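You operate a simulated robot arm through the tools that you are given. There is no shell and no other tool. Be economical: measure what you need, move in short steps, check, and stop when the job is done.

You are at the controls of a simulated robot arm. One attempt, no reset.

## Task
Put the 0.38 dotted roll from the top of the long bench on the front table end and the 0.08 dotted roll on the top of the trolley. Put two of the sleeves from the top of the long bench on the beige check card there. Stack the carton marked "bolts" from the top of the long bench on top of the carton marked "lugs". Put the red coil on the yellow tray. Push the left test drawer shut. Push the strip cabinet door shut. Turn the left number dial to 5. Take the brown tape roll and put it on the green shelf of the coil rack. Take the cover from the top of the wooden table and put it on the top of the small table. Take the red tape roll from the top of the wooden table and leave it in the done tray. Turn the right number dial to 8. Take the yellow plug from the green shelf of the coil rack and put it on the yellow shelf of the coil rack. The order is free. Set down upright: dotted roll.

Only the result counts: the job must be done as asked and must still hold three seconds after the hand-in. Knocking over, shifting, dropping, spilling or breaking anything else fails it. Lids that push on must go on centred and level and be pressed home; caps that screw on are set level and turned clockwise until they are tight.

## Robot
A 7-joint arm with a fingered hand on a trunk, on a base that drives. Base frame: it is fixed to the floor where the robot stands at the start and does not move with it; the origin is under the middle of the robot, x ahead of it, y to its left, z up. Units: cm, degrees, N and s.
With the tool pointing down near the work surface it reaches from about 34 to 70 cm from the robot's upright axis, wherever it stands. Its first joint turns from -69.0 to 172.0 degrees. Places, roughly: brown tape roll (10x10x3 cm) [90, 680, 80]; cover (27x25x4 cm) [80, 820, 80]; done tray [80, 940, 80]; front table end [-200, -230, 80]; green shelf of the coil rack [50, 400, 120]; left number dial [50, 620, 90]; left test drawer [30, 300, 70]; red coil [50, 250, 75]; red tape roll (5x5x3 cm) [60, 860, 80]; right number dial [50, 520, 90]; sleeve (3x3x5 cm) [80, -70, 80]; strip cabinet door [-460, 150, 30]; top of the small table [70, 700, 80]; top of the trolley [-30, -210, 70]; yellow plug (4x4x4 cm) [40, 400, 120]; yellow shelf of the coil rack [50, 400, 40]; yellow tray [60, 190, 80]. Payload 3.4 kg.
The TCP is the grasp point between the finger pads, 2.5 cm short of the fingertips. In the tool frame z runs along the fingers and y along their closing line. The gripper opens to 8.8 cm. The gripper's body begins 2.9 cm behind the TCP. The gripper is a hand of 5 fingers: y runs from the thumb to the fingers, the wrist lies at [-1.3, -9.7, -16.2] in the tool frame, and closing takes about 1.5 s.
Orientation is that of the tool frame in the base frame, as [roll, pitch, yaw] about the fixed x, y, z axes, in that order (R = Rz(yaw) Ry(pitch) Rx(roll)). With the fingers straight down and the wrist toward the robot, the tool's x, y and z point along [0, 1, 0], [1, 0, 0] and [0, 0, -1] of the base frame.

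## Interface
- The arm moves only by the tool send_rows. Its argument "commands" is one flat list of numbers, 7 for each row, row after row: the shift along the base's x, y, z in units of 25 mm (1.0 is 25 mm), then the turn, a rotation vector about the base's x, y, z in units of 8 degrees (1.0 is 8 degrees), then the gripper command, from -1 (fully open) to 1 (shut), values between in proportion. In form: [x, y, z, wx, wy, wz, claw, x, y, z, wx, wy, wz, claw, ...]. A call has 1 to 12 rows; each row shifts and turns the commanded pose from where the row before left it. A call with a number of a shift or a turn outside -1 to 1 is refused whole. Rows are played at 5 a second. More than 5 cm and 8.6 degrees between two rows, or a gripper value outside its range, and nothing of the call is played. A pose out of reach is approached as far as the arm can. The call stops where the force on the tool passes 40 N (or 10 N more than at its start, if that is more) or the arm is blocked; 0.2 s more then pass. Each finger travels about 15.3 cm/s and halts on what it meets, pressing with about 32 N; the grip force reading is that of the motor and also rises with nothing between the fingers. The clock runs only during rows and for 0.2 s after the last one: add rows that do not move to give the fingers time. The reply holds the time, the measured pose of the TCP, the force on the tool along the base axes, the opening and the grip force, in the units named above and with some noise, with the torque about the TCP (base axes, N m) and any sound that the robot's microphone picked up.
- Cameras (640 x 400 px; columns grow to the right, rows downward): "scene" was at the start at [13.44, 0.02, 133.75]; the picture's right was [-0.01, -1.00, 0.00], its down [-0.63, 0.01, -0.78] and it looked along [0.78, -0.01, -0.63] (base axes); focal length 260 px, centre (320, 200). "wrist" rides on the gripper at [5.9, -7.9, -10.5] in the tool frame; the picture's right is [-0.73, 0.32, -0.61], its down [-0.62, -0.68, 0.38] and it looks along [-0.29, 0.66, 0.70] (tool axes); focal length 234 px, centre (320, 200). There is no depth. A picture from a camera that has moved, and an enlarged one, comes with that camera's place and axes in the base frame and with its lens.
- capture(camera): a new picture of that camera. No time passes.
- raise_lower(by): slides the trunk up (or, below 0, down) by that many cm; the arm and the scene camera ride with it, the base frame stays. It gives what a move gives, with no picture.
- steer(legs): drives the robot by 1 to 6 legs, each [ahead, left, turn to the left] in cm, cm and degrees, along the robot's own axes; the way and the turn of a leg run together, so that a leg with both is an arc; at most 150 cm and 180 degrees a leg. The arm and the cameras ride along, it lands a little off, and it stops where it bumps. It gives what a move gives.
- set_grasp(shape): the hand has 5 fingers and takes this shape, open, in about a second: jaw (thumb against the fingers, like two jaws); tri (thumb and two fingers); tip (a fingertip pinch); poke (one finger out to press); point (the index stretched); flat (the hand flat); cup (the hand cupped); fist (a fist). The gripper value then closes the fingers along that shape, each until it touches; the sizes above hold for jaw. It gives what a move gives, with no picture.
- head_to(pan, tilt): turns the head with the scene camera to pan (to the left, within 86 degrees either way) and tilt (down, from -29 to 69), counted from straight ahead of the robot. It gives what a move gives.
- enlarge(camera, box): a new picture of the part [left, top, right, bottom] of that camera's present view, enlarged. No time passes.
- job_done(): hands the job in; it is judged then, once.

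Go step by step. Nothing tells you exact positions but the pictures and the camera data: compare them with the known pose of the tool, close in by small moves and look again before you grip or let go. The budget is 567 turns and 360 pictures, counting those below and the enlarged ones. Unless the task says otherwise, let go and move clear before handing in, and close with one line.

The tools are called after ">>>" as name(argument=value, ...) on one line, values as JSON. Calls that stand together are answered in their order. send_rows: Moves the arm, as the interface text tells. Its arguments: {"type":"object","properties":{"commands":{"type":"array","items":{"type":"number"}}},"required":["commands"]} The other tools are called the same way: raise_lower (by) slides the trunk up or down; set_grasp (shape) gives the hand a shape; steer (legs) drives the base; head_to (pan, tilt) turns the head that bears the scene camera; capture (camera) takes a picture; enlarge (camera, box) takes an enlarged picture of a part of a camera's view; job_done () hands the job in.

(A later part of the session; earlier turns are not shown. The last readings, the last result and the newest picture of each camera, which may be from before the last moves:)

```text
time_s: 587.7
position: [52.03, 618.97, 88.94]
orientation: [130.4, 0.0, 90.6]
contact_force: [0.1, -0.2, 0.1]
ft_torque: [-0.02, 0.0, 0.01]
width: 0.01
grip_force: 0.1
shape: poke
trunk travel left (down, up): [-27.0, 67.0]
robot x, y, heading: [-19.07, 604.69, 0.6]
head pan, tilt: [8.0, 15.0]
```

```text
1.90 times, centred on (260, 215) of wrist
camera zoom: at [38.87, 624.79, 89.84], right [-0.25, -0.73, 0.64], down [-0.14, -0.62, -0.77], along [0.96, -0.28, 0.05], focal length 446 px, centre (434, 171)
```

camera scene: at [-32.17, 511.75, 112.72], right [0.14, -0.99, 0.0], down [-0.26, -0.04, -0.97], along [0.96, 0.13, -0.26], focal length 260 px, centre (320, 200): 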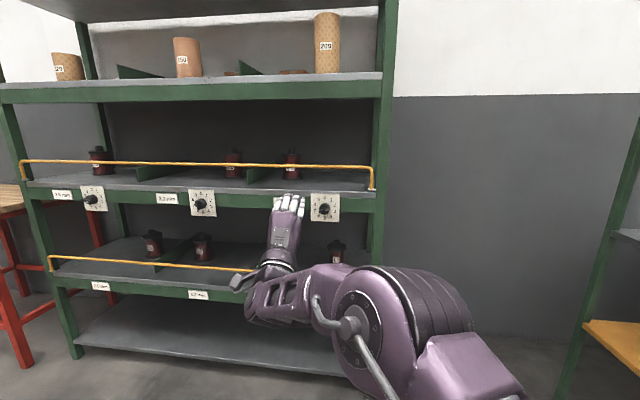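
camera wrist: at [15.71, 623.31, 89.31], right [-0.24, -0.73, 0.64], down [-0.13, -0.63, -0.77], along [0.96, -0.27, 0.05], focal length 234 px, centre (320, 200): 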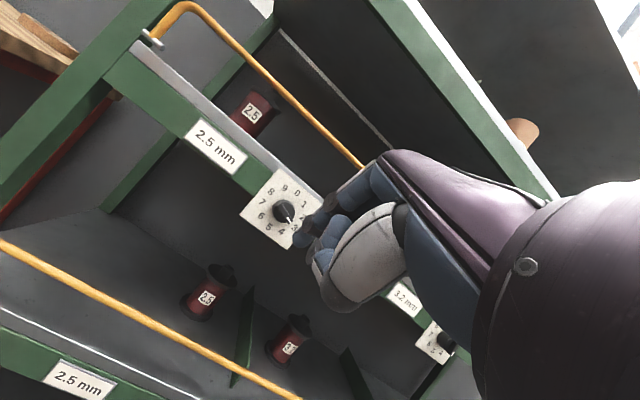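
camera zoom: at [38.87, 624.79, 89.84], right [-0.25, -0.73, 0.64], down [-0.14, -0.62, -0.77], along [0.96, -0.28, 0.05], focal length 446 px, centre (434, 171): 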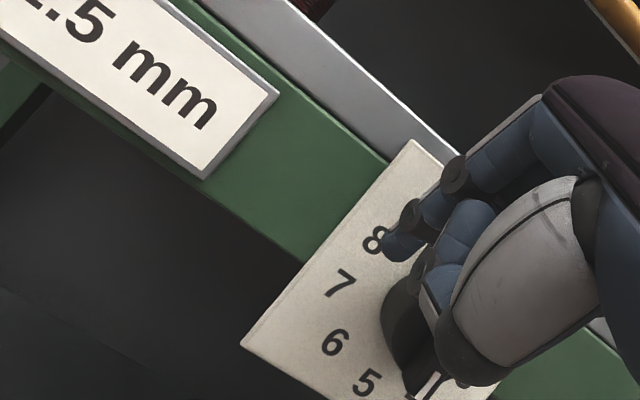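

>>> send_rows(commands=[0, -0.3, 0, 0, 0, 0, -1, 0, -0.3, 0, 0, 0, 0, -1, 0, -0.26, 0, 0, 0, 0, -1, 0, 0, 0, 0, 0, 0, -1])

>>> enlarge(camera="wrist", box=[200, 150, 360, 320])

```text
time_s: 588.7
position: [51.78, 616.75, 89.4]
orientation: [129.9, -0.1, 90.5]
contact_force: [-2.3, 1.1, 12.4]
ft_torque: [-0.07, -0.26, 0.02]
width: 0.0
grip_force: 0.1
shape: poke
trunk travel left (down, up): [-27.0, 67.0]
robot x, y, heading: [-18.87, 604.46, 0.6]
head pan, tilt: [8.0, 15.0]
```

```text
2.35 times, centred on (280, 235) of wrist
camera zoom: at [38.68, 622.57, 90.14], right [-0.25, -0.73, 0.64], down [-0.14, -0.62, -0.77], along [0.96, -0.28, 0.06], focal length 551 px, centre (414, 118)
```

zoom: 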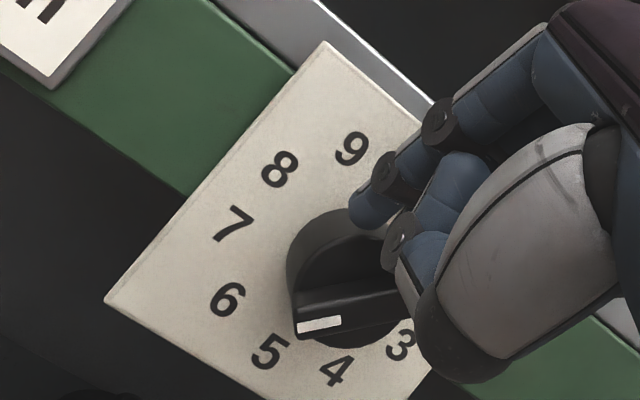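

Overshot to ~6. I go around and push the top end back left, gently.

>>> steer(legs=[[-5, 0, 0]])

>>> send_rows(commands=[0, -0.7, -0.14, 0, 0, 0, -1, 0, -0.7, -0.14, 0, 0, 0, -1, 0, 0, 0, 0, 0, 0, -1])

>>> steer(legs=[[5, 0, 0]])

>>> enlarge(camera="wrist", box=[170, 110, 350, 320])

```text
time_s: 589.6
position: [47.14, 616.78, 89.05]
orientation: [130.1, 0.0, 90.5]
contact_force: [-0.5, -0.1, -0.5]
ft_torque: [0.01, -0.01, -0.01]
width: 0.0
grip_force: 0.0
shape: poke
trunk travel left (down, up): [-27.0, 67.0]
robot x, y, heading: [-23.92, 604.22, 0.8]
head pan, tilt: [8.0, 15.0]
```

```text
time_s: 590.4
position: [47.01, 613.33, 88.42]
orientation: [130.3, 0.0, 90.5]
contact_force: [0.3, -0.2, 1.0]
ft_torque: [0.02, 0.01, -0.01]
width: 0.01
grip_force: 0.1
shape: poke
trunk travel left (down, up): [-27.0, 67.0]
robot x, y, heading: [-23.8, 604.72, 0.6]
head pan, tilt: [8.0, 15.0]
```

```text
time_s: 591.4
position: [52.14, 613.25, 88.4]
orientation: [130.3, 0.0, 90.5]
contact_force: [-0.2, -0.8, 0.4]
ft_torque: [0.04, 0.01, 0.0]
width: 0.01
grip_force: 0.1
shape: poke
trunk travel left (down, up): [-27.0, 67.0]
robot x, y, heading: [-18.9, 604.8, 1.0]
head pan, tilt: [8.0, 15.0]
```

```text
1.90 times, centred on (260, 215) of wrist
camera zoom: at [38.97, 619.12, 89.23], right [-0.25, -0.73, 0.64], down [-0.14, -0.62, -0.77], along [0.96, -0.28, 0.05], focal length 446 px, centre (434, 171)
```

zoom: 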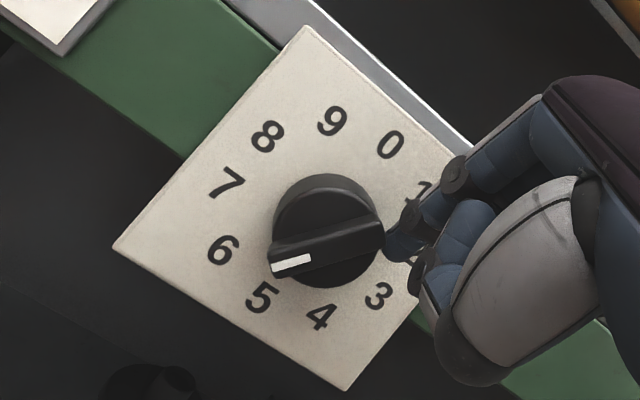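

>>> send_rows(commands=[0, 0.25, 0.05, 0, 0, 0, -1, 0, 0.25, 0.05, 0, 0, 0, -1, 0, 0, 0, 0, 0, 0, -1])

>>> enlarge(camera="wrist", box=[170, 110, 350, 320])

```text
time_s: 592.2
position: [51.96, 614.46, 89.05]
orientation: [129.9, -0.1, 90.4]
contact_force: [-2.2, -2.3, 12.1]
ft_torque: [0.14, -0.22, -0.04]
width: 0.02
grip_force: 0.0
shape: poke
trunk travel left (down, up): [-27.0, 67.0]
robot x, y, heading: [-19.26, 604.39, 0.5]
head pan, tilt: [8.0, 15.0]
```

```text
1.90 times, centred on (260, 215) of wrist
camera zoom: at [38.75, 620.29, 89.76], right [-0.25, -0.73, 0.64], down [-0.14, -0.62, -0.77], along [0.96, -0.28, 0.06], focal length 446 px, centre (434, 171)
```

zoom: 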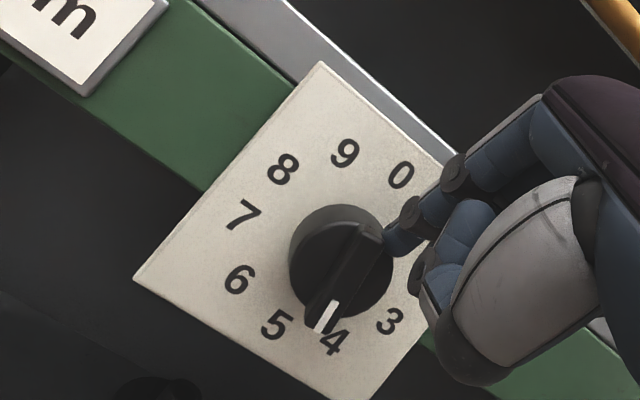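

Now ≈4.7; I need +10° clockwise. Approach from the left in finer steps.

>>> steer(legs=[[-5, 0, 0]])

>>> send_rows(commands=[0, 0.8, 0, 0, 0, 0, -1, 0, 0.8, 0, 0, 0, 0, -1, 0, 0, 0, 0, 0, 0, -1])

>>> steer(legs=[[5, 0, 0]])

>>> send_rows(commands=[0, -0.2, 0, 0, 0, 0, -1, 0, -0.16, 0, 0, 0, 0, -1, 0, 0, 0, 0, 0, 0, -1])

>>> enlarge(camera="wrist", box=[200, 150, 360, 320])

```text
time_s: 593.1
position: [47.16, 614.48, 88.64]
orientation: [130.2, 0.0, 90.4]
contact_force: [-0.4, -1.2, 0.0]
ft_torque: [-0.02, -0.02, 0.02]
width: 0.0
grip_force: 0.1
shape: poke
trunk travel left (down, up): [-27.0, 67.0]
robot x, y, heading: [-23.83, 604.27, 0.6]
head pan, tilt: [8.0, 15.0]
```

```text
time_s: 593.9
position: [46.99, 618.37, 88.68]
orientation: [130.3, 0.0, 90.4]
contact_force: [0.3, 0.0, -0.6]
ft_torque: [-0.03, -0.02, 0.01]
width: 0.0
grip_force: 0.1
shape: poke
trunk travel left (down, up): [-27.0, 67.0]
robot x, y, heading: [-23.94, 604.26, 1.1]
head pan, tilt: [8.0, 15.0]
```

```text
time_s: 594.8
position: [52.08, 618.44, 88.69]
orientation: [130.2, 0.0, 90.3]
contact_force: [0.0, 2.7, 2.6]
ft_torque: [0.01, -0.07, 0.08]
width: 0.0
grip_force: 0.1
shape: poke
trunk travel left (down, up): [-27.0, 67.0]
robot x, y, heading: [-18.84, 604.31, 1.0]
head pan, tilt: [8.0, 15.0]
```

```text
time_s: 595.6
position: [51.78, 617.47, 89.15]
orientation: [129.8, -0.1, 90.3]
contact_force: [-0.8, 4.8, 19.8]
ft_torque: [-0.13, -0.43, 0.08]
width: 0.01
grip_force: 0.0
shape: poke
trunk travel left (down, up): [-27.0, 67.0]
robot x, y, heading: [-18.9, 604.45, 0.5]
head pan, tilt: [8.0, 15.0]
```

```text
2.35 times, centred on (280, 235) of wrist
camera zoom: at [38.6, 623.33, 89.94], right [-0.26, -0.73, 0.64], down [-0.14, -0.62, -0.77], along [0.96, -0.28, 0.06], focal length 551 px, centre (414, 118)
```

zoom: 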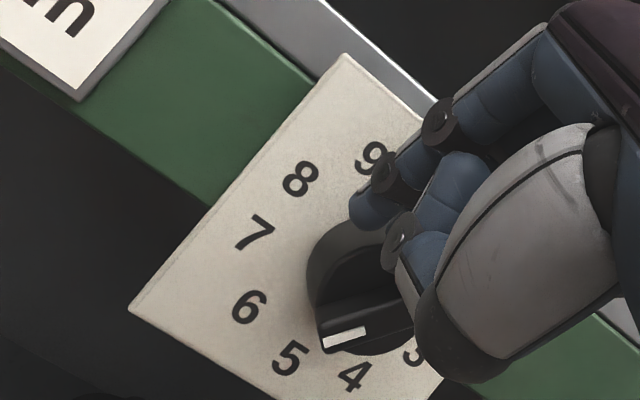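

It sits exactly at 6 again – likely detents. I push back left as before, then retreat and look without contact.

>>> steer(legs=[[-5, 0, 0]])

>>> send_rows(commands=[0, -0.8, -0.1, 0, 0, 0, -1, 0, -0.82, -0.1, 0, 0, 0, -1, 0, 0, 0, 0, 0, 0, -1])

>>> steer(legs=[[5, 0, 0]])

>>> send_rows(commands=[0, 0.25, 0.05, 0, 0, 0, -1, 0, 0.15, 0.05, 0, 0, 0, -1, 0, 0, 0, 0, 0, 0, -1])

>>> steer(legs=[[-12, 0, 0]])

>>> enlarge(camera="wrist", box=[200, 130, 360, 270])

```text
time_s: 596.5
position: [47.02, 617.39, 88.74]
orientation: [130.3, 0.0, 90.3]
contact_force: [0.1, 0.0, -0.1]
ft_torque: [0.02, -0.02, -0.03]
width: 0.01
grip_force: 0.0
shape: poke
trunk travel left (down, up): [-27.0, 67.0]
robot x, y, heading: [-23.72, 604.62, 0.5]
head pan, tilt: [8.0, 15.0]
```

```text
time_s: 597.3
position: [46.9, 613.14, 88.17]
orientation: [130.2, 0.0, 90.3]
contact_force: [0.5, -1.0, 0.3]
ft_torque: [-0.02, -0.01, 0.0]
width: 0.0
grip_force: 0.0
shape: poke
trunk travel left (down, up): [-27.0, 67.0]
robot x, y, heading: [-23.83, 604.69, 0.7]
head pan, tilt: [8.0, 15.0]
```

```text
time_s: 598.2
position: [51.95, 613.38, 88.26]
orientation: [130.2, -0.1, 90.5]
contact_force: [-5.7, -0.6, 0.1]
ft_torque: [-0.01, 0.09, 0.05]
width: 0.03
grip_force: 0.0
shape: poke
trunk travel left (down, up): [-27.0, 67.0]
robot x, y, heading: [-19.24, 604.56, 0.7]
head pan, tilt: [8.0, 15.0]
```

```text
time_s: 599.0
position: [51.78, 614.34, 88.68]
orientation: [130.0, -0.1, 90.3]
contact_force: [-11.1, -6.1, 5.8]
ft_torque: [-0.01, 0.0, -0.03]
width: 0.01
grip_force: 0.0
shape: poke
trunk travel left (down, up): [-27.0, 67.0]
robot x, y, heading: [-18.74, 604.32, 0.7]
head pan, tilt: [8.0, 15.0]
```

```text
time_s: 600.3
position: [40.3, 614.3, 88.42]
orientation: [130.2, 0.0, 90.5]
contact_force: [-0.2, 0.6, 0.1]
ft_torque: [-0.03, -0.02, -0.02]
width: 0.0
grip_force: 0.0
shape: poke
trunk travel left (down, up): [-27.0, 67.0]
robot x, y, heading: [-30.84, 604.65, 0.6]
head pan, tilt: [8.0, 15.0]
```

```text
2.86 times, centred on (280, 200) of wrist
camera zoom: at [27.12, 620.16, 89.34], right [-0.25, -0.73, 0.64], down [-0.14, -0.62, -0.77], along [0.96, -0.28, 0.05], focal length 669 px, centre (434, 200)
```

zoom: 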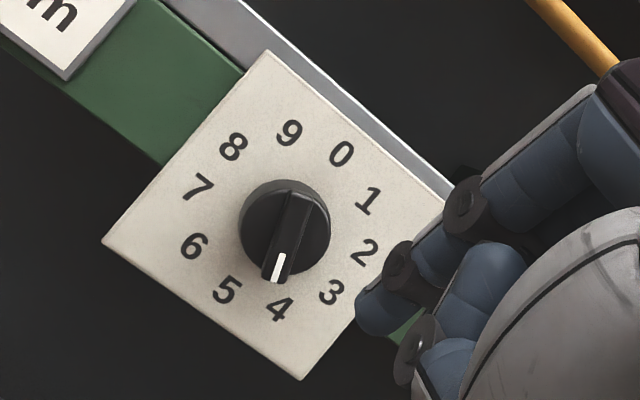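

No detents; it's at ≈4.4 now. Calibrated: pushing from the left to TCP y≈618.2 should give 5. Do that carefully.

>>> send_rows(commands=[0, 0.66, 0.05, 0, 0, 0, -1, 0, 0.66, 0.05, 0, 0, 0, -1, 0, 0.66, 0, 0, 0, 0, -1, 0, 0, 0, 0, 0, 0, -1])

>>> steer(legs=[[11.7, 0, 0]])

>>> send_rows(commands=[0, -0.2, 0, 0, 0, 0, -1, 0, -0.15, 0, 0, 0, 0, -1, 0, 0, 0, 0, 0, 0, -1])

>>> enlarge(camera="wrist", box=[200, 170, 360, 340])

```text
time_s: 601.3
position: [40.18, 619.5, 88.59]
orientation: [130.3, 0.0, 90.4]
contact_force: [-0.8, 0.5, -0.7]
ft_torque: [0.0, 0.03, 0.01]
width: 0.01
grip_force: 0.1
shape: poke
trunk travel left (down, up): [-27.0, 67.0]
robot x, y, heading: [-30.42, 604.51, 0.7]
head pan, tilt: [8.0, 15.0]
```

```text
time_s: 602.5
position: [52.22, 619.26, 88.71]
orientation: [130.3, 0.0, 90.1]
contact_force: [0.0, -0.7, -0.1]
ft_torque: [-0.03, 0.01, -0.02]
width: 0.0
grip_force: 0.1
shape: poke
trunk travel left (down, up): [-27.0, 67.0]
robot x, y, heading: [-18.89, 604.74, 0.6]
head pan, tilt: [8.0, 15.0]
```

```text
time_s: 603.3
position: [52.07, 618.45, 88.69]
orientation: [130.3, 0.1, 90.2]
contact_force: [0.6, 1.8, 1.6]
ft_torque: [0.02, -0.03, 0.05]
width: 0.0
grip_force: 0.0
shape: poke
trunk travel left (down, up): [-27.0, 67.0]
robot x, y, heading: [-18.46, 604.6, 0.9]
head pan, tilt: [8.0, 15.0]
```

```text
2.35 times, centred on (280, 255) of wrist
camera zoom: at [38.92, 624.33, 89.61], right [-0.25, -0.73, 0.64], down [-0.14, -0.62, -0.77], along [0.96, -0.28, 0.05], focal length 551 px, centre (414, 71)
```

zoom: 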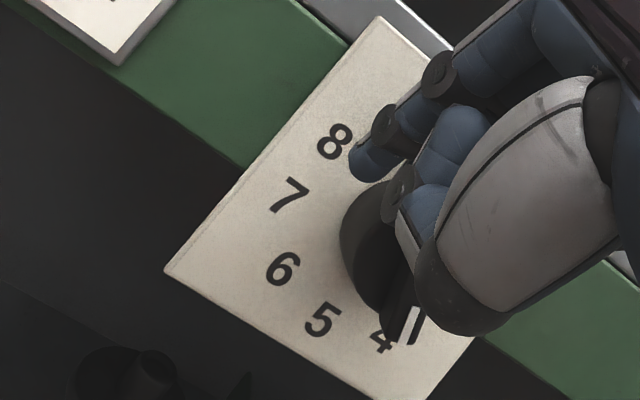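

>>> send_rows(commands=[0, -0.16, 0, 0, 0, 0, -1, 0, 0, 0, 0, 0, 0, -1])

>>> steer(legs=[[-12, 0, 0]])

>>> enlarge(camera="wrist", box=[220, 150, 380, 290])

```text
time_s: 603.9
position: [52.02, 618.22, 88.92]
orientation: [130.0, 0.1, 90.3]
contact_force: [-0.6, 7.5, 9.4]
ft_torque: [0.0, -0.22, 0.1]
width: 0.0
grip_force: 0.1
shape: poke
trunk travel left (down, up): [-27.0, 67.0]
robot x, y, heading: [-18.48, 604.6, 0.4]
head pan, tilt: [8.0, 15.0]
```

```text
time_s: 605.1
position: [39.77, 617.86, 88.74]
orientation: [130.2, -0.1, 90.4]
contact_force: [-0.3, 0.0, 0.6]
ft_torque: [0.0, -0.01, 0.03]
width: 0.0
grip_force: 0.1
shape: poke
trunk travel left (down, up): [-27.0, 67.0]
robot x, y, heading: [-30.66, 604.76, 1.0]
head pan, tilt: [8.0, 15.0]
```

```text
2.86 times, centred on (300, 220) of wrist
camera zoom: at [26.66, 623.8, 89.6], right [-0.25, -0.73, 0.64], down [-0.14, -0.62, -0.77], along [0.96, -0.28, 0.05], focal length 669 px, centre (377, 143)
```

zoom: 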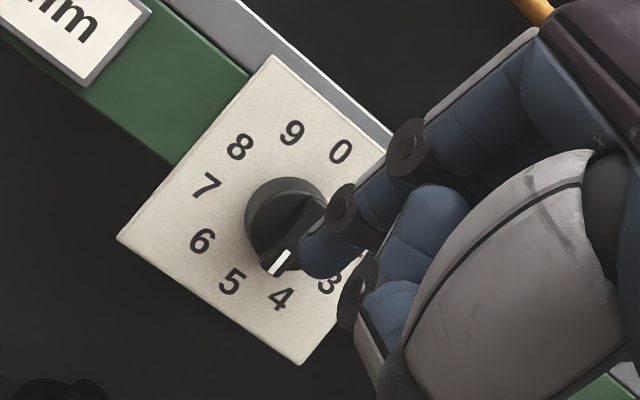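

Left dial reads 5. I restore the jaw hand pointing down, raise the trunk, and go on to the brown tape roll near (90, 680).

>>> set_grasp(shape="jaw")

>>> send_rows(commands=[-0.8, 0, 0.5, 0, 0.7, 0, -1, -0.8, 0, 0.5, 0, 0.7, 0, -1, -0.8, 0, 0.5, 0, 0.7, 0, -1, -0.8, 0, 0.5, 0, 0.7, 0, -1, 0, 0, 0.5, 0, 0.7, 0, -1, 0, 0, 0.5, 0, 0.7, 0, -1, 0, 0, 0.5, 0, 0.7, 0, -1, 0, 0, 0.5, 0, 0.7, 0, -1, 0, 0, 0, 0, 0.65, 0, -1])

>>> raise_lower(by=40)

>>> steer(legs=[[-25, 0, 0], [0, 85, 0]])

>>> head_to(pan=10, tilt=30)

>>> capture(camera="scene")

```text
time_s: 606.0
position: [39.78, 617.93, 88.7]
orientation: [130.2, 0.0, 90.3]
contact_force: [0.2, -0.1, -0.1]
ft_torque: [0.0, -0.02, 0.05]
width: 8.8
grip_force: 0.0
shape: jaw
trunk travel left (down, up): [-27.0, 67.0]
robot x, y, heading: [-30.78, 604.06, 0.4]
head pan, tilt: [8.0, 15.0]
```

```text
time_s: 608.0
position: [30.71, 613.35, 93.26]
orientation: [172.5, 0.5, 89.7]
contact_force: [0.8, 0.4, -0.6]
ft_torque: [0.01, 0.0, -0.01]
width: 8.79
grip_force: 0.1
shape: jaw
out of reach, approached as far as the arm can: row 6, 7, 8, 9
trunk travel left (down, up): [-27.0, 67.0]
robot x, y, heading: [-30.85, 604.3, 0.6]
head pan, tilt: [8.0, 15.0]
```

```text
time_s: 611.9
position: [30.52, 613.36, 133.44]
orientation: [172.4, 0.5, 89.7]
contact_force: [0.7, 0.0, 0.3]
ft_torque: [-0.02, 0.01, 0.0]
width: 8.79
grip_force: 0.1
shape: jaw
trunk travel left (down, up): [-67.0, 27.0]
robot x, y, heading: [-30.71, 604.14, 0.7]
head pan, tilt: [8.0, 15.0]
```

```text
time_s: 617.8
position: [5.28, 697.63, 133.42]
orientation: [172.4, 0.5, 88.9]
contact_force: [0.3, 0.4, 0.7]
ft_torque: [-0.01, -0.04, 0.0]
width: 8.78
grip_force: 0.1
shape: jaw
trunk travel left (down, up): [-67.0, 27.0]
robot x, y, heading: [-56.06, 689.57, -0.0]
head pan, tilt: [8.0, 15.0]
```

```text
time_s: 618.6
position: [5.42, 697.57, 133.5]
orientation: [172.4, 0.6, 89.0]
contact_force: [-0.1, 0.7, 0.1]
ft_torque: [0.0, 0.01, 0.02]
width: 8.77
grip_force: 0.1
shape: jaw
trunk travel left (down, up): [-67.0, 27.0]
robot x, y, heading: [-56.31, 689.16, -0.1]
head pan, tilt: [10.0, 30.0]
```

```text
95 pictures are left
camera scene: at [-42.58, 691.08, 142.11], right [0.17, -0.99, 0.0], down [-0.49, -0.09, -0.87], along [0.85, 0.15, -0.5], focal length 260 px, centre (320, 200)
```

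scene: 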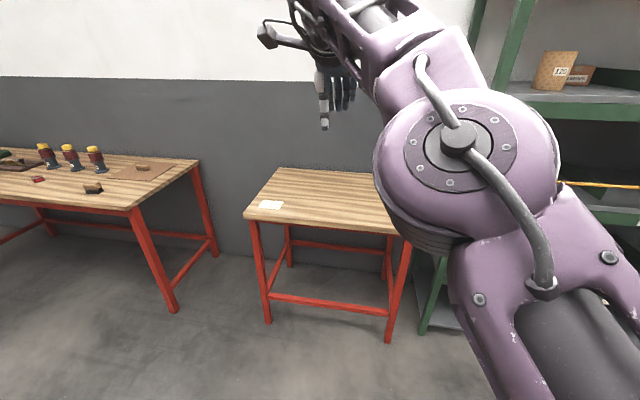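

The small table is ahead; the tape roll is probably hidden behind the elbow. Check with the wrist camera.

>>> capture(camera="wrist")

```text
94 pictures are left
camera wrist: at [-3.8, 703.74, 142.79], right [0.23, -0.72, 0.65], down [-0.64, -0.62, -0.46], along [0.74, -0.31, -0.6], focal length 234 px, centre (320, 200)
```

wrist: 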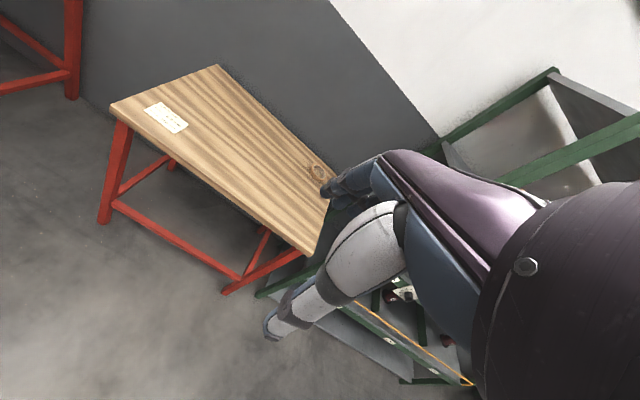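

The brown tape roll is at the far right of the small table (~(87, 679)). I level the hand, lower the trunk and drive up to the table.

>>> send_rows(commands=[0, 0, 0, 0, 0.95, 0, -1, 0, 0, 0, 0, 0, 0, -1])

>>> steer(legs=[[60, -3, 0]])

>>> capture(camera="wrist")

>>> head_to(pan=0, tilt=40)

>>> capture(camera="scene")

```text
time_s: 619.2
position: [3.46, 697.51, 131.99]
orientation: [177.8, 1.1, 89.1]
contact_force: [-0.6, -0.9, 0.9]
ft_torque: [0.0, -0.01, 0.0]
width: 8.81
grip_force: 0.1
shape: jaw
out of reach, approached as far as the arm can: row 1
trunk travel left (down, up): [-67.0, 27.0]
robot x, y, heading: [-56.46, 689.51, -0.3]
head pan, tilt: [10.0, 30.0]
```

```text
time_s: 622.6
position: [63.58, 694.38, 132.1]
orientation: [177.7, 1.1, 89.0]
contact_force: [0.9, -0.4, 0.0]
ft_torque: [0.02, -0.01, -0.01]
width: 8.79
grip_force: 0.0
shape: jaw
trunk travel left (down, up): [-67.0, 27.0]
robot x, y, heading: [3.79, 686.25, -0.5]
head pan, tilt: [10.0, 30.0]
```

```text
93 pictures are left
camera wrist: at [55.37, 700.56, 142.26], right [0.29, -0.72, 0.63], down [-0.68, -0.62, -0.4], along [0.68, -0.31, -0.66], focal length 234 px, centre (320, 200)
```

wrist: 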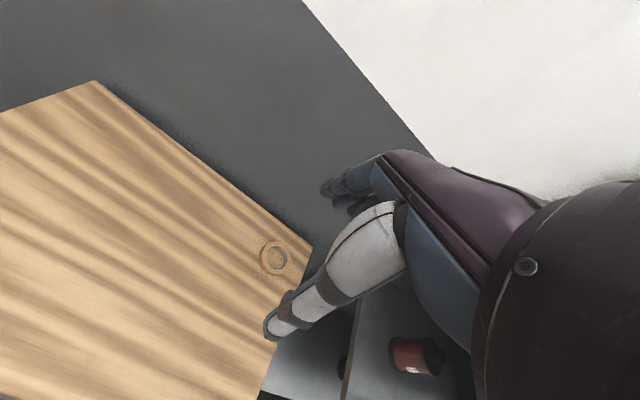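

```text
time_s: 623.3
position: [63.55, 694.27, 132.03]
orientation: [177.7, 1.1, 89.0]
contact_force: [0.6, 0.0, -0.6]
ft_torque: [0.04, 0.0, 0.0]
width: 8.81
grip_force: 0.1
shape: jaw
trunk travel left (down, up): [-67.0, 27.0]
robot x, y, heading: [3.61, 686.31, -0.0]
head pan, tilt: [0.0, 40.0]
```

```text
92 pictures are left
camera scene: at [17.12, 686.46, 140.57], right [0.0, -1.0, 0.0], down [-0.64, 0.0, -0.77], along [0.77, 0.0, -0.64], focal length 260 px, centre (320, 200)
```

scene: 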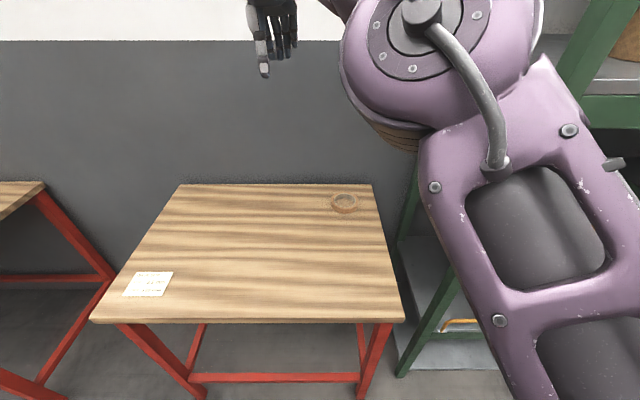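

>>> steer(legs=[[10, -6, 0]])

>>> raise_lower(by=-15)

>>> enlarge(camera="wrist", box=[200, 180, 360, 340])

```text
time_s: 624.5
position: [73.61, 688.25, 132.05]
orientation: [177.7, 1.1, 89.1]
contact_force: [0.5, -0.2, 0.6]
ft_torque: [0.02, -0.01, 0.02]
width: 8.82
grip_force: 0.0
shape: jaw
trunk travel left (down, up): [-67.0, 27.0]
robot x, y, heading: [13.82, 680.09, -0.0]
head pan, tilt: [0.0, 40.0]
```

```text
time_s: 626.3
position: [73.7, 688.22, 117.22]
orientation: [177.7, 1.1, 89.0]
contact_force: [-0.3, -0.2, 1.7]
ft_torque: [0.01, -0.01, -0.02]
width: 8.8
grip_force: 0.0
shape: jaw
trunk travel left (down, up): [-52.0, 42.0]
robot x, y, heading: [14.04, 680.28, 0.0]
head pan, tilt: [0.0, 40.0]
```

```text
2.50 times, centred on (280, 260) of wrist
camera zoom: at [65.41, 694.49, 127.27], right [0.29, -0.72, 0.63], down [-0.68, -0.62, -0.4], along [0.68, -0.31, -0.66], focal length 585 px, centre (420, 50)
```

zoom: 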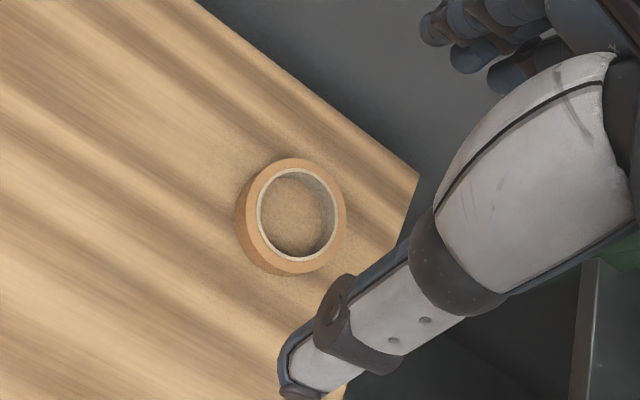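

The tape is a ring (~10 cm OD, wall ~1.3 cm). I'll use the tri shape to grip its near wall: approach.

>>> set_grasp(shape="tri")

>>> send_rows(commands=[0.5, -1, -1, 0.14, 0.15, 0, -0.2, 0.5, -1, -1, 0, 0.14, 0, -0.2, 0.5, -1, -1, 0, 0, 0.1, -0.2, 0.5, -1, -1, 0, 0, 0, -0.2, 0.45, -0.25, -1, 0, 0, 0, -0.2, 0.45, 0, -1, 0, 0, 0, -0.2, 0.45, 0, -1, 0, 0, 0, -0.2, 0.45, 0, -1, 0, 0, 0, -0.2, 0, 0, 0, 0, 0, 0, -0.2])

>>> capture(camera="wrist")

>>> enlarge(camera="scene", box=[270, 120, 410, 230])

```text
time_s: 627.2
position: [73.65, 688.26, 117.1]
orientation: [177.8, 1.1, 89.1]
contact_force: [0.3, -0.1, -0.4]
ft_torque: [0.02, 0.0, 0.01]
width: 8.81
grip_force: 0.1
shape: tri
trunk travel left (down, up): [-52.0, 42.0]
robot x, y, heading: [13.38, 680.45, -0.4]
head pan, tilt: [0.0, 40.0]
```

```text
time_s: 629.2
position: [83.39, 677.42, 97.11]
orientation: [-180.0, 0.0, 89.8]
contact_force: [0.5, -0.1, -1.0]
ft_torque: [0.0, 0.02, 0.0]
width: 5.3
grip_force: 0.1
shape: tri
trunk travel left (down, up): [-52.0, 42.0]
robot x, y, heading: [13.59, 680.31, -0.3]
head pan, tilt: [0.0, 40.0]
```

```text
90 pictures are left
camera wrist: at [75.33, 683.57, 107.7], right [0.32, -0.73, 0.61], down [-0.68, -0.62, -0.38], along [0.66, -0.29, -0.7], focal length 234 px, centre (320, 200)
```

wrist: 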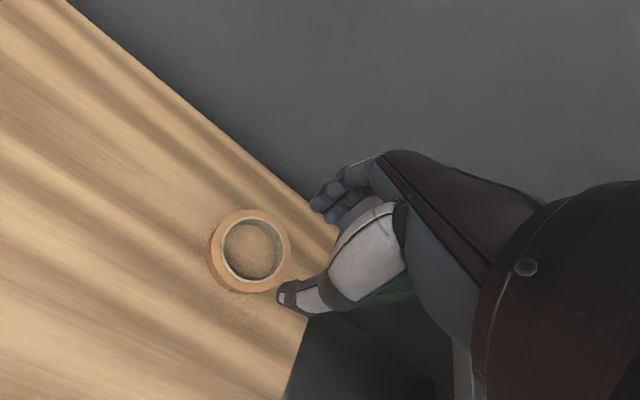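

```text
3.64 times, centred on (340, 175) of scene
camera zoom: at [27.14, 680.37, 125.58], right [0.0, -1.0, 0.0], down [-0.64, 0.0, -0.77], along [0.77, 0.0, -0.64], focal length 946 px, centre (247, 291)
```

zoom: 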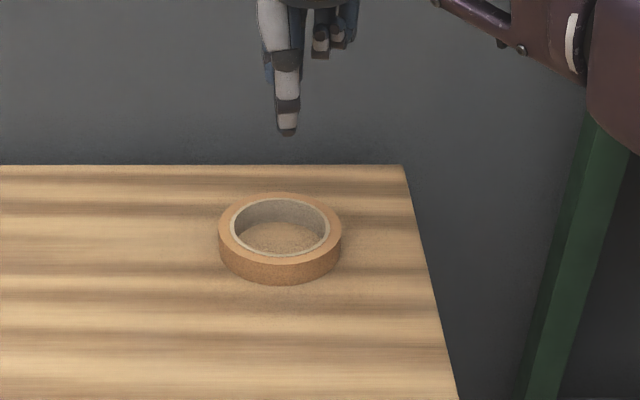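

Tape ring centre ≈ (87, 677.8). Align TCP on the near wall (82.8) and descend.

>>> send_rows(commands=[-0.24, 0.16, -1, 0, 0, 0, -0.2, 0, 0, -1, 0, 0, 0, -0.2, 0, 0, -1, 0, 0, 0, -0.2, 0, 0, -1, 0, 0, 0, -0.2, 0, 0, -0.8, 0, 0, 0, -0.2, 0, 0, 0, 0, 0, 0, -0.2])

>>> capture(camera="wrist")

```text
time_s: 630.6
position: [82.52, 678.03, 85.23]
orientation: [-179.9, 0.0, 89.9]
contact_force: [0.3, -0.3, -0.1]
ft_torque: [-0.02, 0.01, -0.01]
width: 5.34
grip_force: 0.1
shape: tri
trunk travel left (down, up): [-52.0, 42.0]
robot x, y, heading: [13.93, 680.74, -0.2]
head pan, tilt: [0.0, 40.0]
```

```text
88 pictures are left
camera wrist: at [74.68, 683.97, 95.79], right [0.32, -0.73, 0.61], down [-0.68, -0.62, -0.38], along [0.66, -0.29, -0.7], focal length 234 px, centre (320, 200)
```

wrist: 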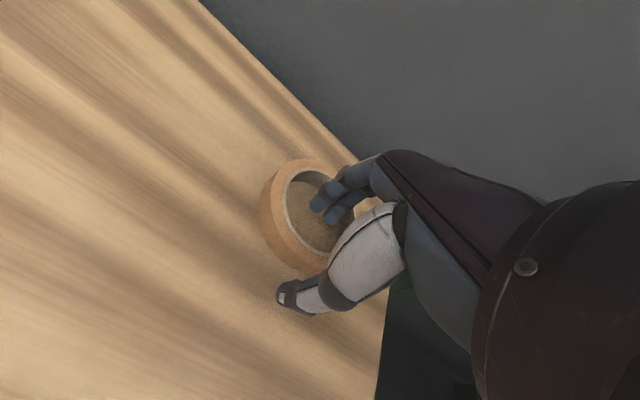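

Fingers are over the hole, thumb outside. Descend a bit more and close.

>>> send_rows(commands=[0, 0, -0.3, 0, 0, 0, -0.2, 0, 0, -0.3, 0, 0, 0, -0.2, 0, 0, -0.25, 0, 0, 0, -0.2, 0, 0, 0, 0, 0, 0, -0.2])

>>> send_rows(commands=[0, 0, 0, 0, 0, 0, 0.3, 0, 0, 0, 0, 0, 0, 0.6, 0, 0, 0, 0, 0, 0, 1, 0, 0, 0, 0, 0, 0, 1, 0, 0, 0, 0, 0, 0, 1, 0, 0, 0, 0, 0, 0, 1, 0, 0, 0, 0, 0, 0, 1])

>>> capture(camera="wrist")

```text
time_s: 631.6
position: [82.65, 678.0, 82.91]
orientation: [180.0, 0.0, 89.7]
contact_force: [-0.1, -0.6, 1.0]
ft_torque: [-0.01, -0.02, -0.01]
width: 5.33
grip_force: 0.1
shape: tri
trunk travel left (down, up): [-52.0, 42.0]
robot x, y, heading: [13.72, 680.1, 0.0]
head pan, tilt: [0.0, 40.0]
```

```text
time_s: 633.2
position: [82.75, 677.94, 82.95]
orientation: [-180.0, 0.0, 89.8]
contact_force: [-0.4, -0.6, -0.2]
ft_torque: [-0.01, 0.02, -0.02]
width: 0.93
grip_force: 31.9
shape: tri
trunk travel left (down, up): [-52.0, 42.0]
robot x, y, heading: [13.5, 680.4, -0.0]
head pan, tilt: [0.0, 40.0]
```

```text
87 pictures are left
camera wrist: at [74.74, 683.94, 93.57], right [0.32, -0.73, 0.61], down [-0.68, -0.62, -0.38], along [0.66, -0.29, -0.7], focal length 234 px, centre (320, 200)
```

wrist: 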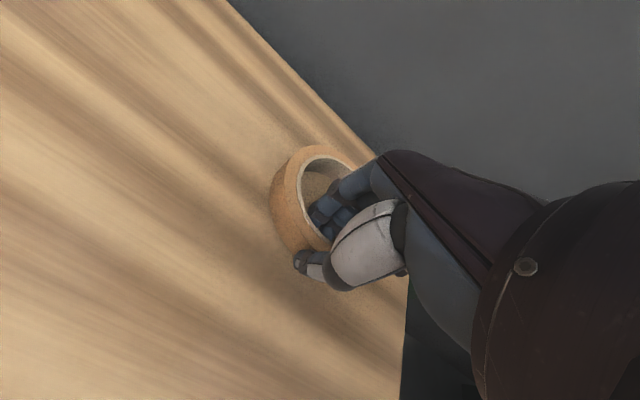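

Gripped (0.9). Lift, back off, raise trunk, and carry it to the coil rack.

>>> send_rows(commands=[0, 0, 0.5, 0, 0, 0, 1, 0, 0, 1, 0, 0, 0, 1, 0, 0, 1, 0, 0, 0, 1, 0, 0, 1, 0, 0, 0, 1, 0, 0, 1, 0, 0, 0, 1, 0, 0, 1, 0, 0, 0, 1])

>>> capture(camera="wrist")

>>> steer(legs=[[-75, 0, 0]])

>>> raise_lower(by=40)

>>> steer(legs=[[0, -140, 0], [0, -137, 0]])

>>> head_to(pan=0, tilt=35)

>>> capture(camera="scene")

```text
time_s: 634.6
position: [82.42, 677.98, 96.58]
orientation: [-179.9, 0.1, 89.8]
contact_force: [0.0, -0.4, -0.1]
ft_torque: [0.0, 0.0, -0.01]
width: 0.97
grip_force: 32.4
shape: tri
trunk travel left (down, up): [-52.0, 42.0]
robot x, y, heading: [13.9, 680.02, -0.2]
head pan, tilt: [0.0, 40.0]
```

```text
86 pictures are left
camera wrist: at [74.52, 683.95, 107.3], right [0.32, -0.73, 0.61], down [-0.68, -0.62, -0.38], along [0.66, -0.29, -0.7], focal length 234 px, centre (320, 200)
```

wrist: 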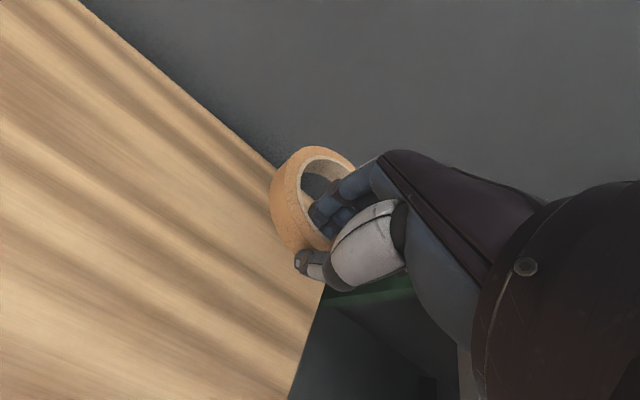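

```text
time_s: 638.6
position: [8.11, 677.86, 96.58]
orientation: [-180.0, 0.0, 89.5]
contact_force: [0.1, 0.3, -0.3]
ft_torque: [0.0, 0.05, 0.01]
width: 0.97
grip_force: 31.5
shape: tri
trunk travel left (down, up): [-52.0, 42.0]
robot x, y, heading: [-60.78, 680.83, -0.4]
head pan, tilt: [0.0, 40.0]
```

```text
time_s: 642.5
position: [8.02, 678.0, 136.62]
orientation: [180.0, 0.0, 89.5]
contact_force: [0.2, 0.1, -1.6]
ft_torque: [0.02, 0.01, 0.04]
width: 0.95
grip_force: 32.2
shape: tri
trunk travel left (down, up): [-92.0, 2.0]
robot x, y, heading: [-60.4, 680.9, -0.3]
head pan, tilt: [0.0, 40.0]
```

```text
time_s: 655.8
position: [5.62, 404.68, 136.63]
orientation: [-180.0, -0.1, 90.3]
contact_force: [0.7, 0.0, -0.2]
ft_torque: [-0.02, 0.03, 0.01]
width: 0.94
grip_force: 32.3
shape: tri
trunk travel left (down, up): [-92.0, 2.0]
robot x, y, heading: [-63.09, 406.23, 0.5]
head pan, tilt: [0.0, 40.0]
```

```text
time_s: 656.4
position: [5.62, 404.69, 136.7]
orientation: [180.0, 0.0, 90.4]
contact_force: [-0.6, -0.8, -0.2]
ft_torque: [-0.03, 0.03, 0.03]
width: 0.95
grip_force: 32.0
shape: tri
trunk travel left (down, up): [-92.0, 2.0]
robot x, y, heading: [-63.29, 406.12, 0.1]
head pan, tilt: [0.0, 35.0]
```

```text
85 pictures are left
camera scene: at [-49.29, 406.56, 166.32], right [0.01, -1.0, 0.0], down [-0.57, 0.0, -0.82], along [0.82, 0.01, -0.57], focal length 260 px, centre (320, 200)
```

scene: 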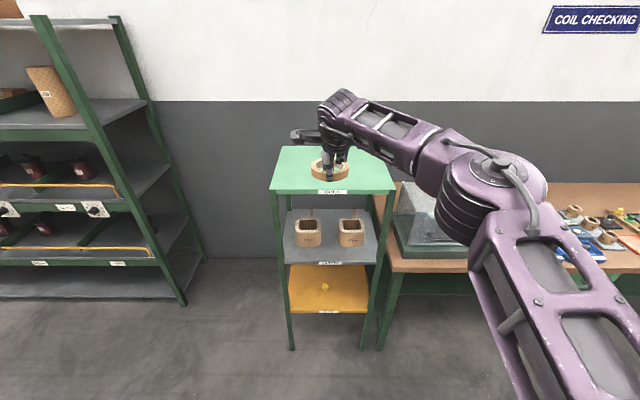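

Drive ahead so the tape is over the green shelf, then lower.

>>> steer(legs=[[35, -2, 0]])

>>> send_rows(commands=[0, 0, -1, 0, 0, 0, 1, 0, 0, -1, 0, 0, 0, 1, 0, 0, -1, 0, 0, 0, 1, 0, 0, -1, 0, 0, 0, 1, 0, 0, -1, 0, 0, 0, 1, 0, 0, -0.8, 0, 0, 0, 1, 0, 0, 0, 0, 0, 0, 1])

>>> capture(camera="wrist")

```text
time_s: 658.7
position: [40.38, 402.63, 136.72]
orientation: [179.9, 0.0, 90.2]
contact_force: [-0.8, 0.1, -0.8]
ft_torque: [0.01, 0.01, 0.0]
width: 0.96
grip_force: 32.3
shape: tri
trunk travel left (down, up): [-92.0, 2.0]
robot x, y, heading: [-27.78, 404.73, 0.2]
head pan, tilt: [0.0, 35.0]
```

```text
time_s: 660.3
position: [40.67, 402.6, 122.19]
orientation: [180.0, -0.1, 90.2]
contact_force: [-0.6, -0.3, 0.1]
ft_torque: [0.0, 0.04, -0.02]
width: 0.96
grip_force: 32.3
shape: tri
trunk travel left (down, up): [-92.0, 2.0]
robot x, y, heading: [-27.8, 404.62, 0.4]
head pan, tilt: [0.0, 35.0]
```

```text
84 pictures are left
camera wrist: at [32.73, 408.5, 132.74], right [0.33, -0.72, 0.61], down [-0.68, -0.63, -0.38], along [0.66, -0.29, -0.7], focal length 234 px, centre (320, 200)
```

wrist: 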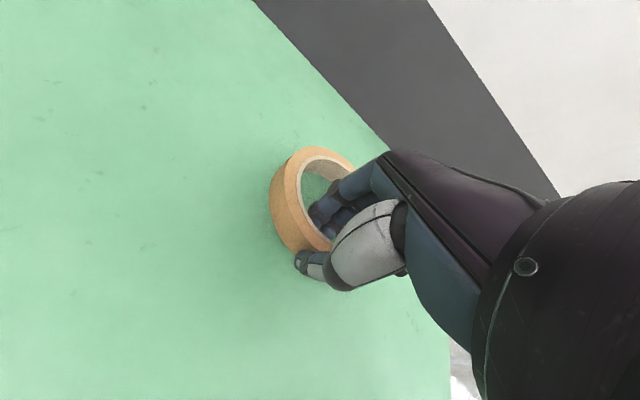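

>>> send_rows(commands=[0, 0, -0.3, 0, 0, 0, 1, 0, 0, -0.25, 0, 0, 0, 1, 0, 0, -0.2, 0, 0, 0, 1, 0, 0, 0, 0, 0, 0, 1])

>>> send_rows(commands=[0, 0, -0.15, 0, 0, 0, 1, 0, 0, 0, 0, 0, 0, 1])

```text
time_s: 661.3
position: [40.71, 402.65, 120.25]
orientation: [-179.9, 0.0, 90.3]
contact_force: [-0.5, -0.3, -1.0]
ft_torque: [0.01, 0.02, -0.01]
width: 0.93
grip_force: 32.1
shape: tri
trunk travel left (down, up): [-92.0, 2.0]
robot x, y, heading: [-27.8, 404.46, 0.0]
head pan, tilt: [0.0, 35.0]
```

```text
time_s: 661.9
position: [40.57, 402.71, 119.98]
orientation: [180.0, 0.0, 90.2]
contact_force: [0.4, -0.1, 0.1]
ft_torque: [-0.03, -0.06, 0.0]
width: 0.98
grip_force: 31.6
shape: tri
trunk travel left (down, up): [-92.0, 2.0]
robot x, y, heading: [-27.44, 404.49, 0.4]
head pan, tilt: [0.0, 35.0]
```

Near contact; one more small step and release.

>>> send_rows(commands=[0, 0, -0.1, 0, 0, 0, 1, 0, 0, 0, 0, 0, 0, 1, 0, 0, 0, 0, 0, 0, 0.6, 0, 0, 0, 0, 0, 0, 0.3, 0, 0, 0, 0, 0, 0, -0.1, 0, 0, 0, 0, 0, 0, -0.1, 0, 0, 0.4, 0, 0, 0, -0.1, 0, 0, 0.6, 0, 0, 0, -0.1, 0, 0, 1, 0, 0, 0, -0.1, 0, 0, 1, 0, 0, 0, -0.1, 0, 0, 1, 0, 0, 0, -0.1])

>>> capture(camera="wrist")

```text
time_s: 664.3
position: [40.65, 402.4, 129.5]
orientation: [-180.0, 0.0, 90.2]
contact_force: [-0.3, -0.8, -0.1]
ft_torque: [-0.01, 0.0, -0.02]
width: 4.8
grip_force: 0.1
shape: tri
trunk travel left (down, up): [-92.0, 2.0]
robot x, y, heading: [-27.96, 404.54, 0.2]
head pan, tilt: [0.0, 35.0]
```

```text
83 pictures are left
camera wrist: at [32.72, 408.42, 140.08], right [0.33, -0.72, 0.61], down [-0.68, -0.63, -0.38], along [0.66, -0.29, -0.7], focal length 234 px, centre (320, 200)
```

wrist: 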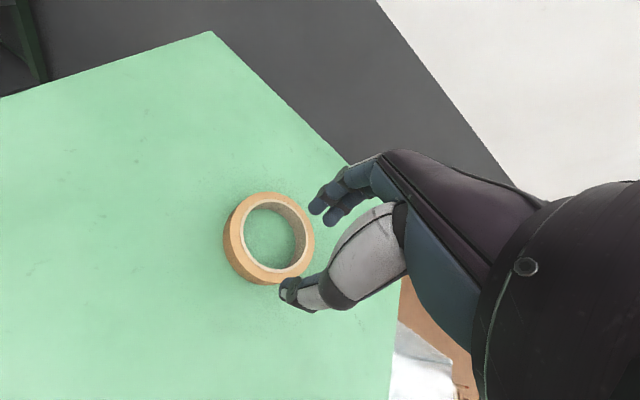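

Brown tape is on the green shelf. From here I go look for a way west to the strip cabinet's far side.

>>> send_rows(commands=[0, 0, 1, 0, 0, 0, -0.1, 0, 0, 0.5, 0, 0, 0, -0.1])

>>> steer(legs=[[-55, 0, 0], [0, -70, 0], [0, 0, 172]])

>>> head_to(pan=12, tilt=18)

>>> capture(camera="scene")

```text
time_s: 664.9
position: [40.74, 402.64, 133.31]
orientation: [-180.0, 0.0, 90.2]
contact_force: [0.5, 0.0, 0.4]
ft_torque: [0.0, 0.01, -0.02]
width: 4.8
grip_force: 0.0
shape: tri
trunk travel left (down, up): [-92.0, 2.0]
robot x, y, heading: [-27.86, 404.61, 0.1]
head pan, tilt: [0.0, 35.0]
```

```text
time_s: 678.6
position: [-150.36, 344.59, 133.4]
orientation: [-179.9, 0.1, -97.0]
contact_force: [-0.5, -0.4, -0.3]
ft_torque: [-0.03, -0.05, 0.0]
width: 4.81
grip_force: 0.1
shape: tri
trunk travel left (down, up): [-92.0, 2.0]
robot x, y, heading: [-82.26, 334.17, 173.1]
head pan, tilt: [0.0, 35.0]
```

```text
time_s: 679.4
position: [-150.44, 344.62, 133.33]
orientation: [180.0, 0.0, -97.0]
contact_force: [-0.7, 0.0, -0.8]
ft_torque: [0.05, 0.01, -0.01]
width: 4.81
grip_force: 0.2
shape: tri
trunk travel left (down, up): [-92.0, 2.0]
robot x, y, heading: [-82.6, 334.14, 173.1]
head pan, tilt: [12.0, 18.0]
```

```text
82 pictures are left
camera scene: at [-96.89, 334.0, 169.03], right [-0.09, 1.0, 0.0], down [0.31, 0.03, -0.95], along [-0.95, -0.08, -0.31], focal length 260 px, centre (320, 200)
```

scene: 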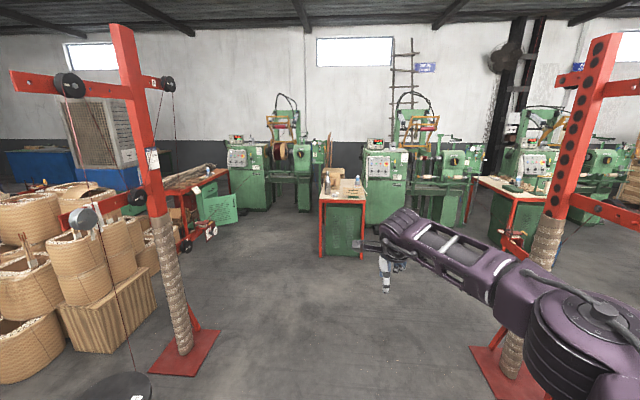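

I see the strip table with an open green door panel, and a clear corridor between two columns. Zoom in.

>>> enlarge(camera="scene", box=[140, 150, 280, 240])

```text
4.44 times, centred on (210, 195) of scene
camera zoom: at [-96.89, 334.0, 169.03], right [-0.09, 1.0, 0.0], down [0.31, 0.03, -0.95], along [-0.95, -0.08, -0.31], focal length 1156 px, centre (809, 222)
```

zoom: 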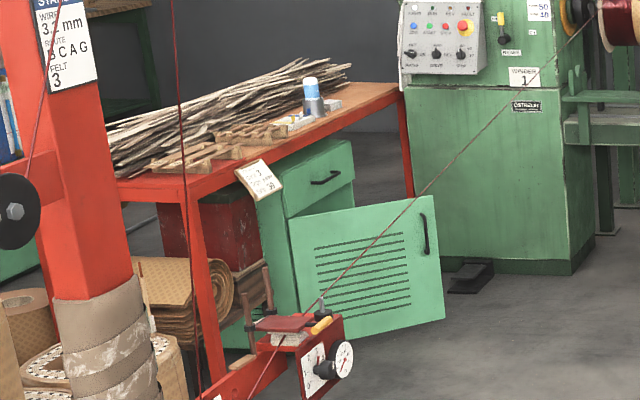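

Cabinet front faces +y, door hinged at its east side (~(−415,148)), free edge ~(−438,185), about 58° open. I drive west through the corridor and turn to face it.

>>> steer(legs=[[121.5, 26.7, 0], [121.5, 26.7, 0], [0, 0, 97]])

>>> head_to(pan=-35, tilt=35)

>>> capture(camera="scene")

```text
time_s: 695.6
position: [-332.94, 245.07, 133.35]
orientation: [-180.0, 0.0, -0.9]
contact_force: [0.3, -0.6, 0.5]
ft_torque: [-0.01, 0.03, 0.01]
width: 4.79
grip_force: 0.0
shape: tri
trunk travel left (down, up): [-92.0, 2.0]
robot x, y, heading: [-329.33, 313.59, -91.3]
head pan, tilt: [12.0, 18.0]
```

```text
time_s: 696.7
position: [-332.94, 245.08, 133.34]
orientation: [180.0, 0.0, -0.9]
contact_force: [0.2, 0.7, 0.4]
ft_torque: [-0.03, -0.02, 0.0]
width: 4.8
grip_force: 0.0
shape: tri
trunk travel left (down, up): [-92.0, 2.0]
robot x, y, heading: [-329.47, 313.52, -90.8]
head pan, tilt: [-35.0, 35.0]
```

```text
80 pictures are left
camera scene: at [-334.94, 301.76, 166.33], right [-0.81, 0.59, 0.0], down [0.34, 0.46, -0.82], along [-0.48, -0.66, -0.57], focal length 260 px, centre (320, 200)
```

scene: 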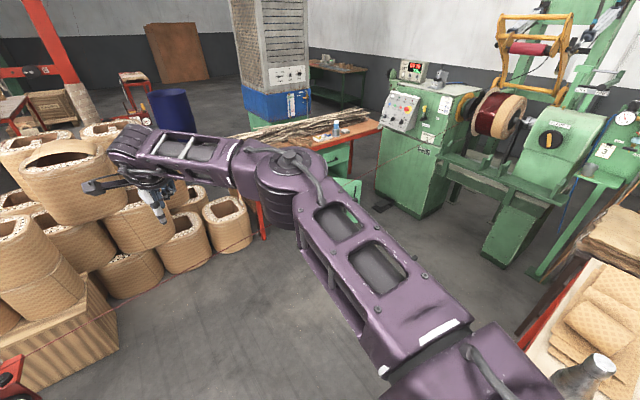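

A thin wire may run from the column to the winder across the approach. I check it in detail.

>>> enlarge(camera="scene", box=[0, 130, 460, 400])

```text
1.39 times, centred on (230, 265) of scene
camera zoom: at [-334.94, 301.76, 166.33], right [-0.81, 0.59, 0.0], down [0.34, 0.46, -0.82], along [-0.48, -0.66, -0.57], focal length 362 px, centre (445, 110)
```

zoom: 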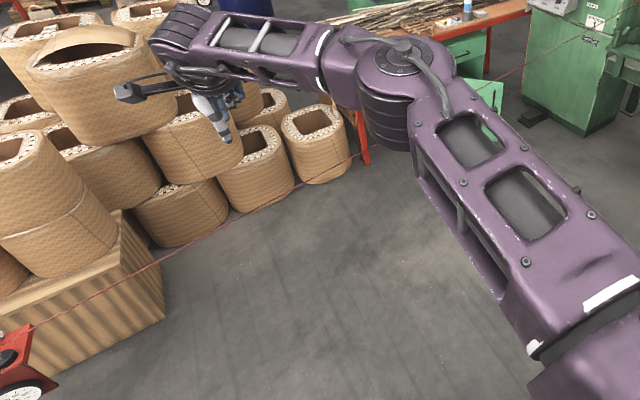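

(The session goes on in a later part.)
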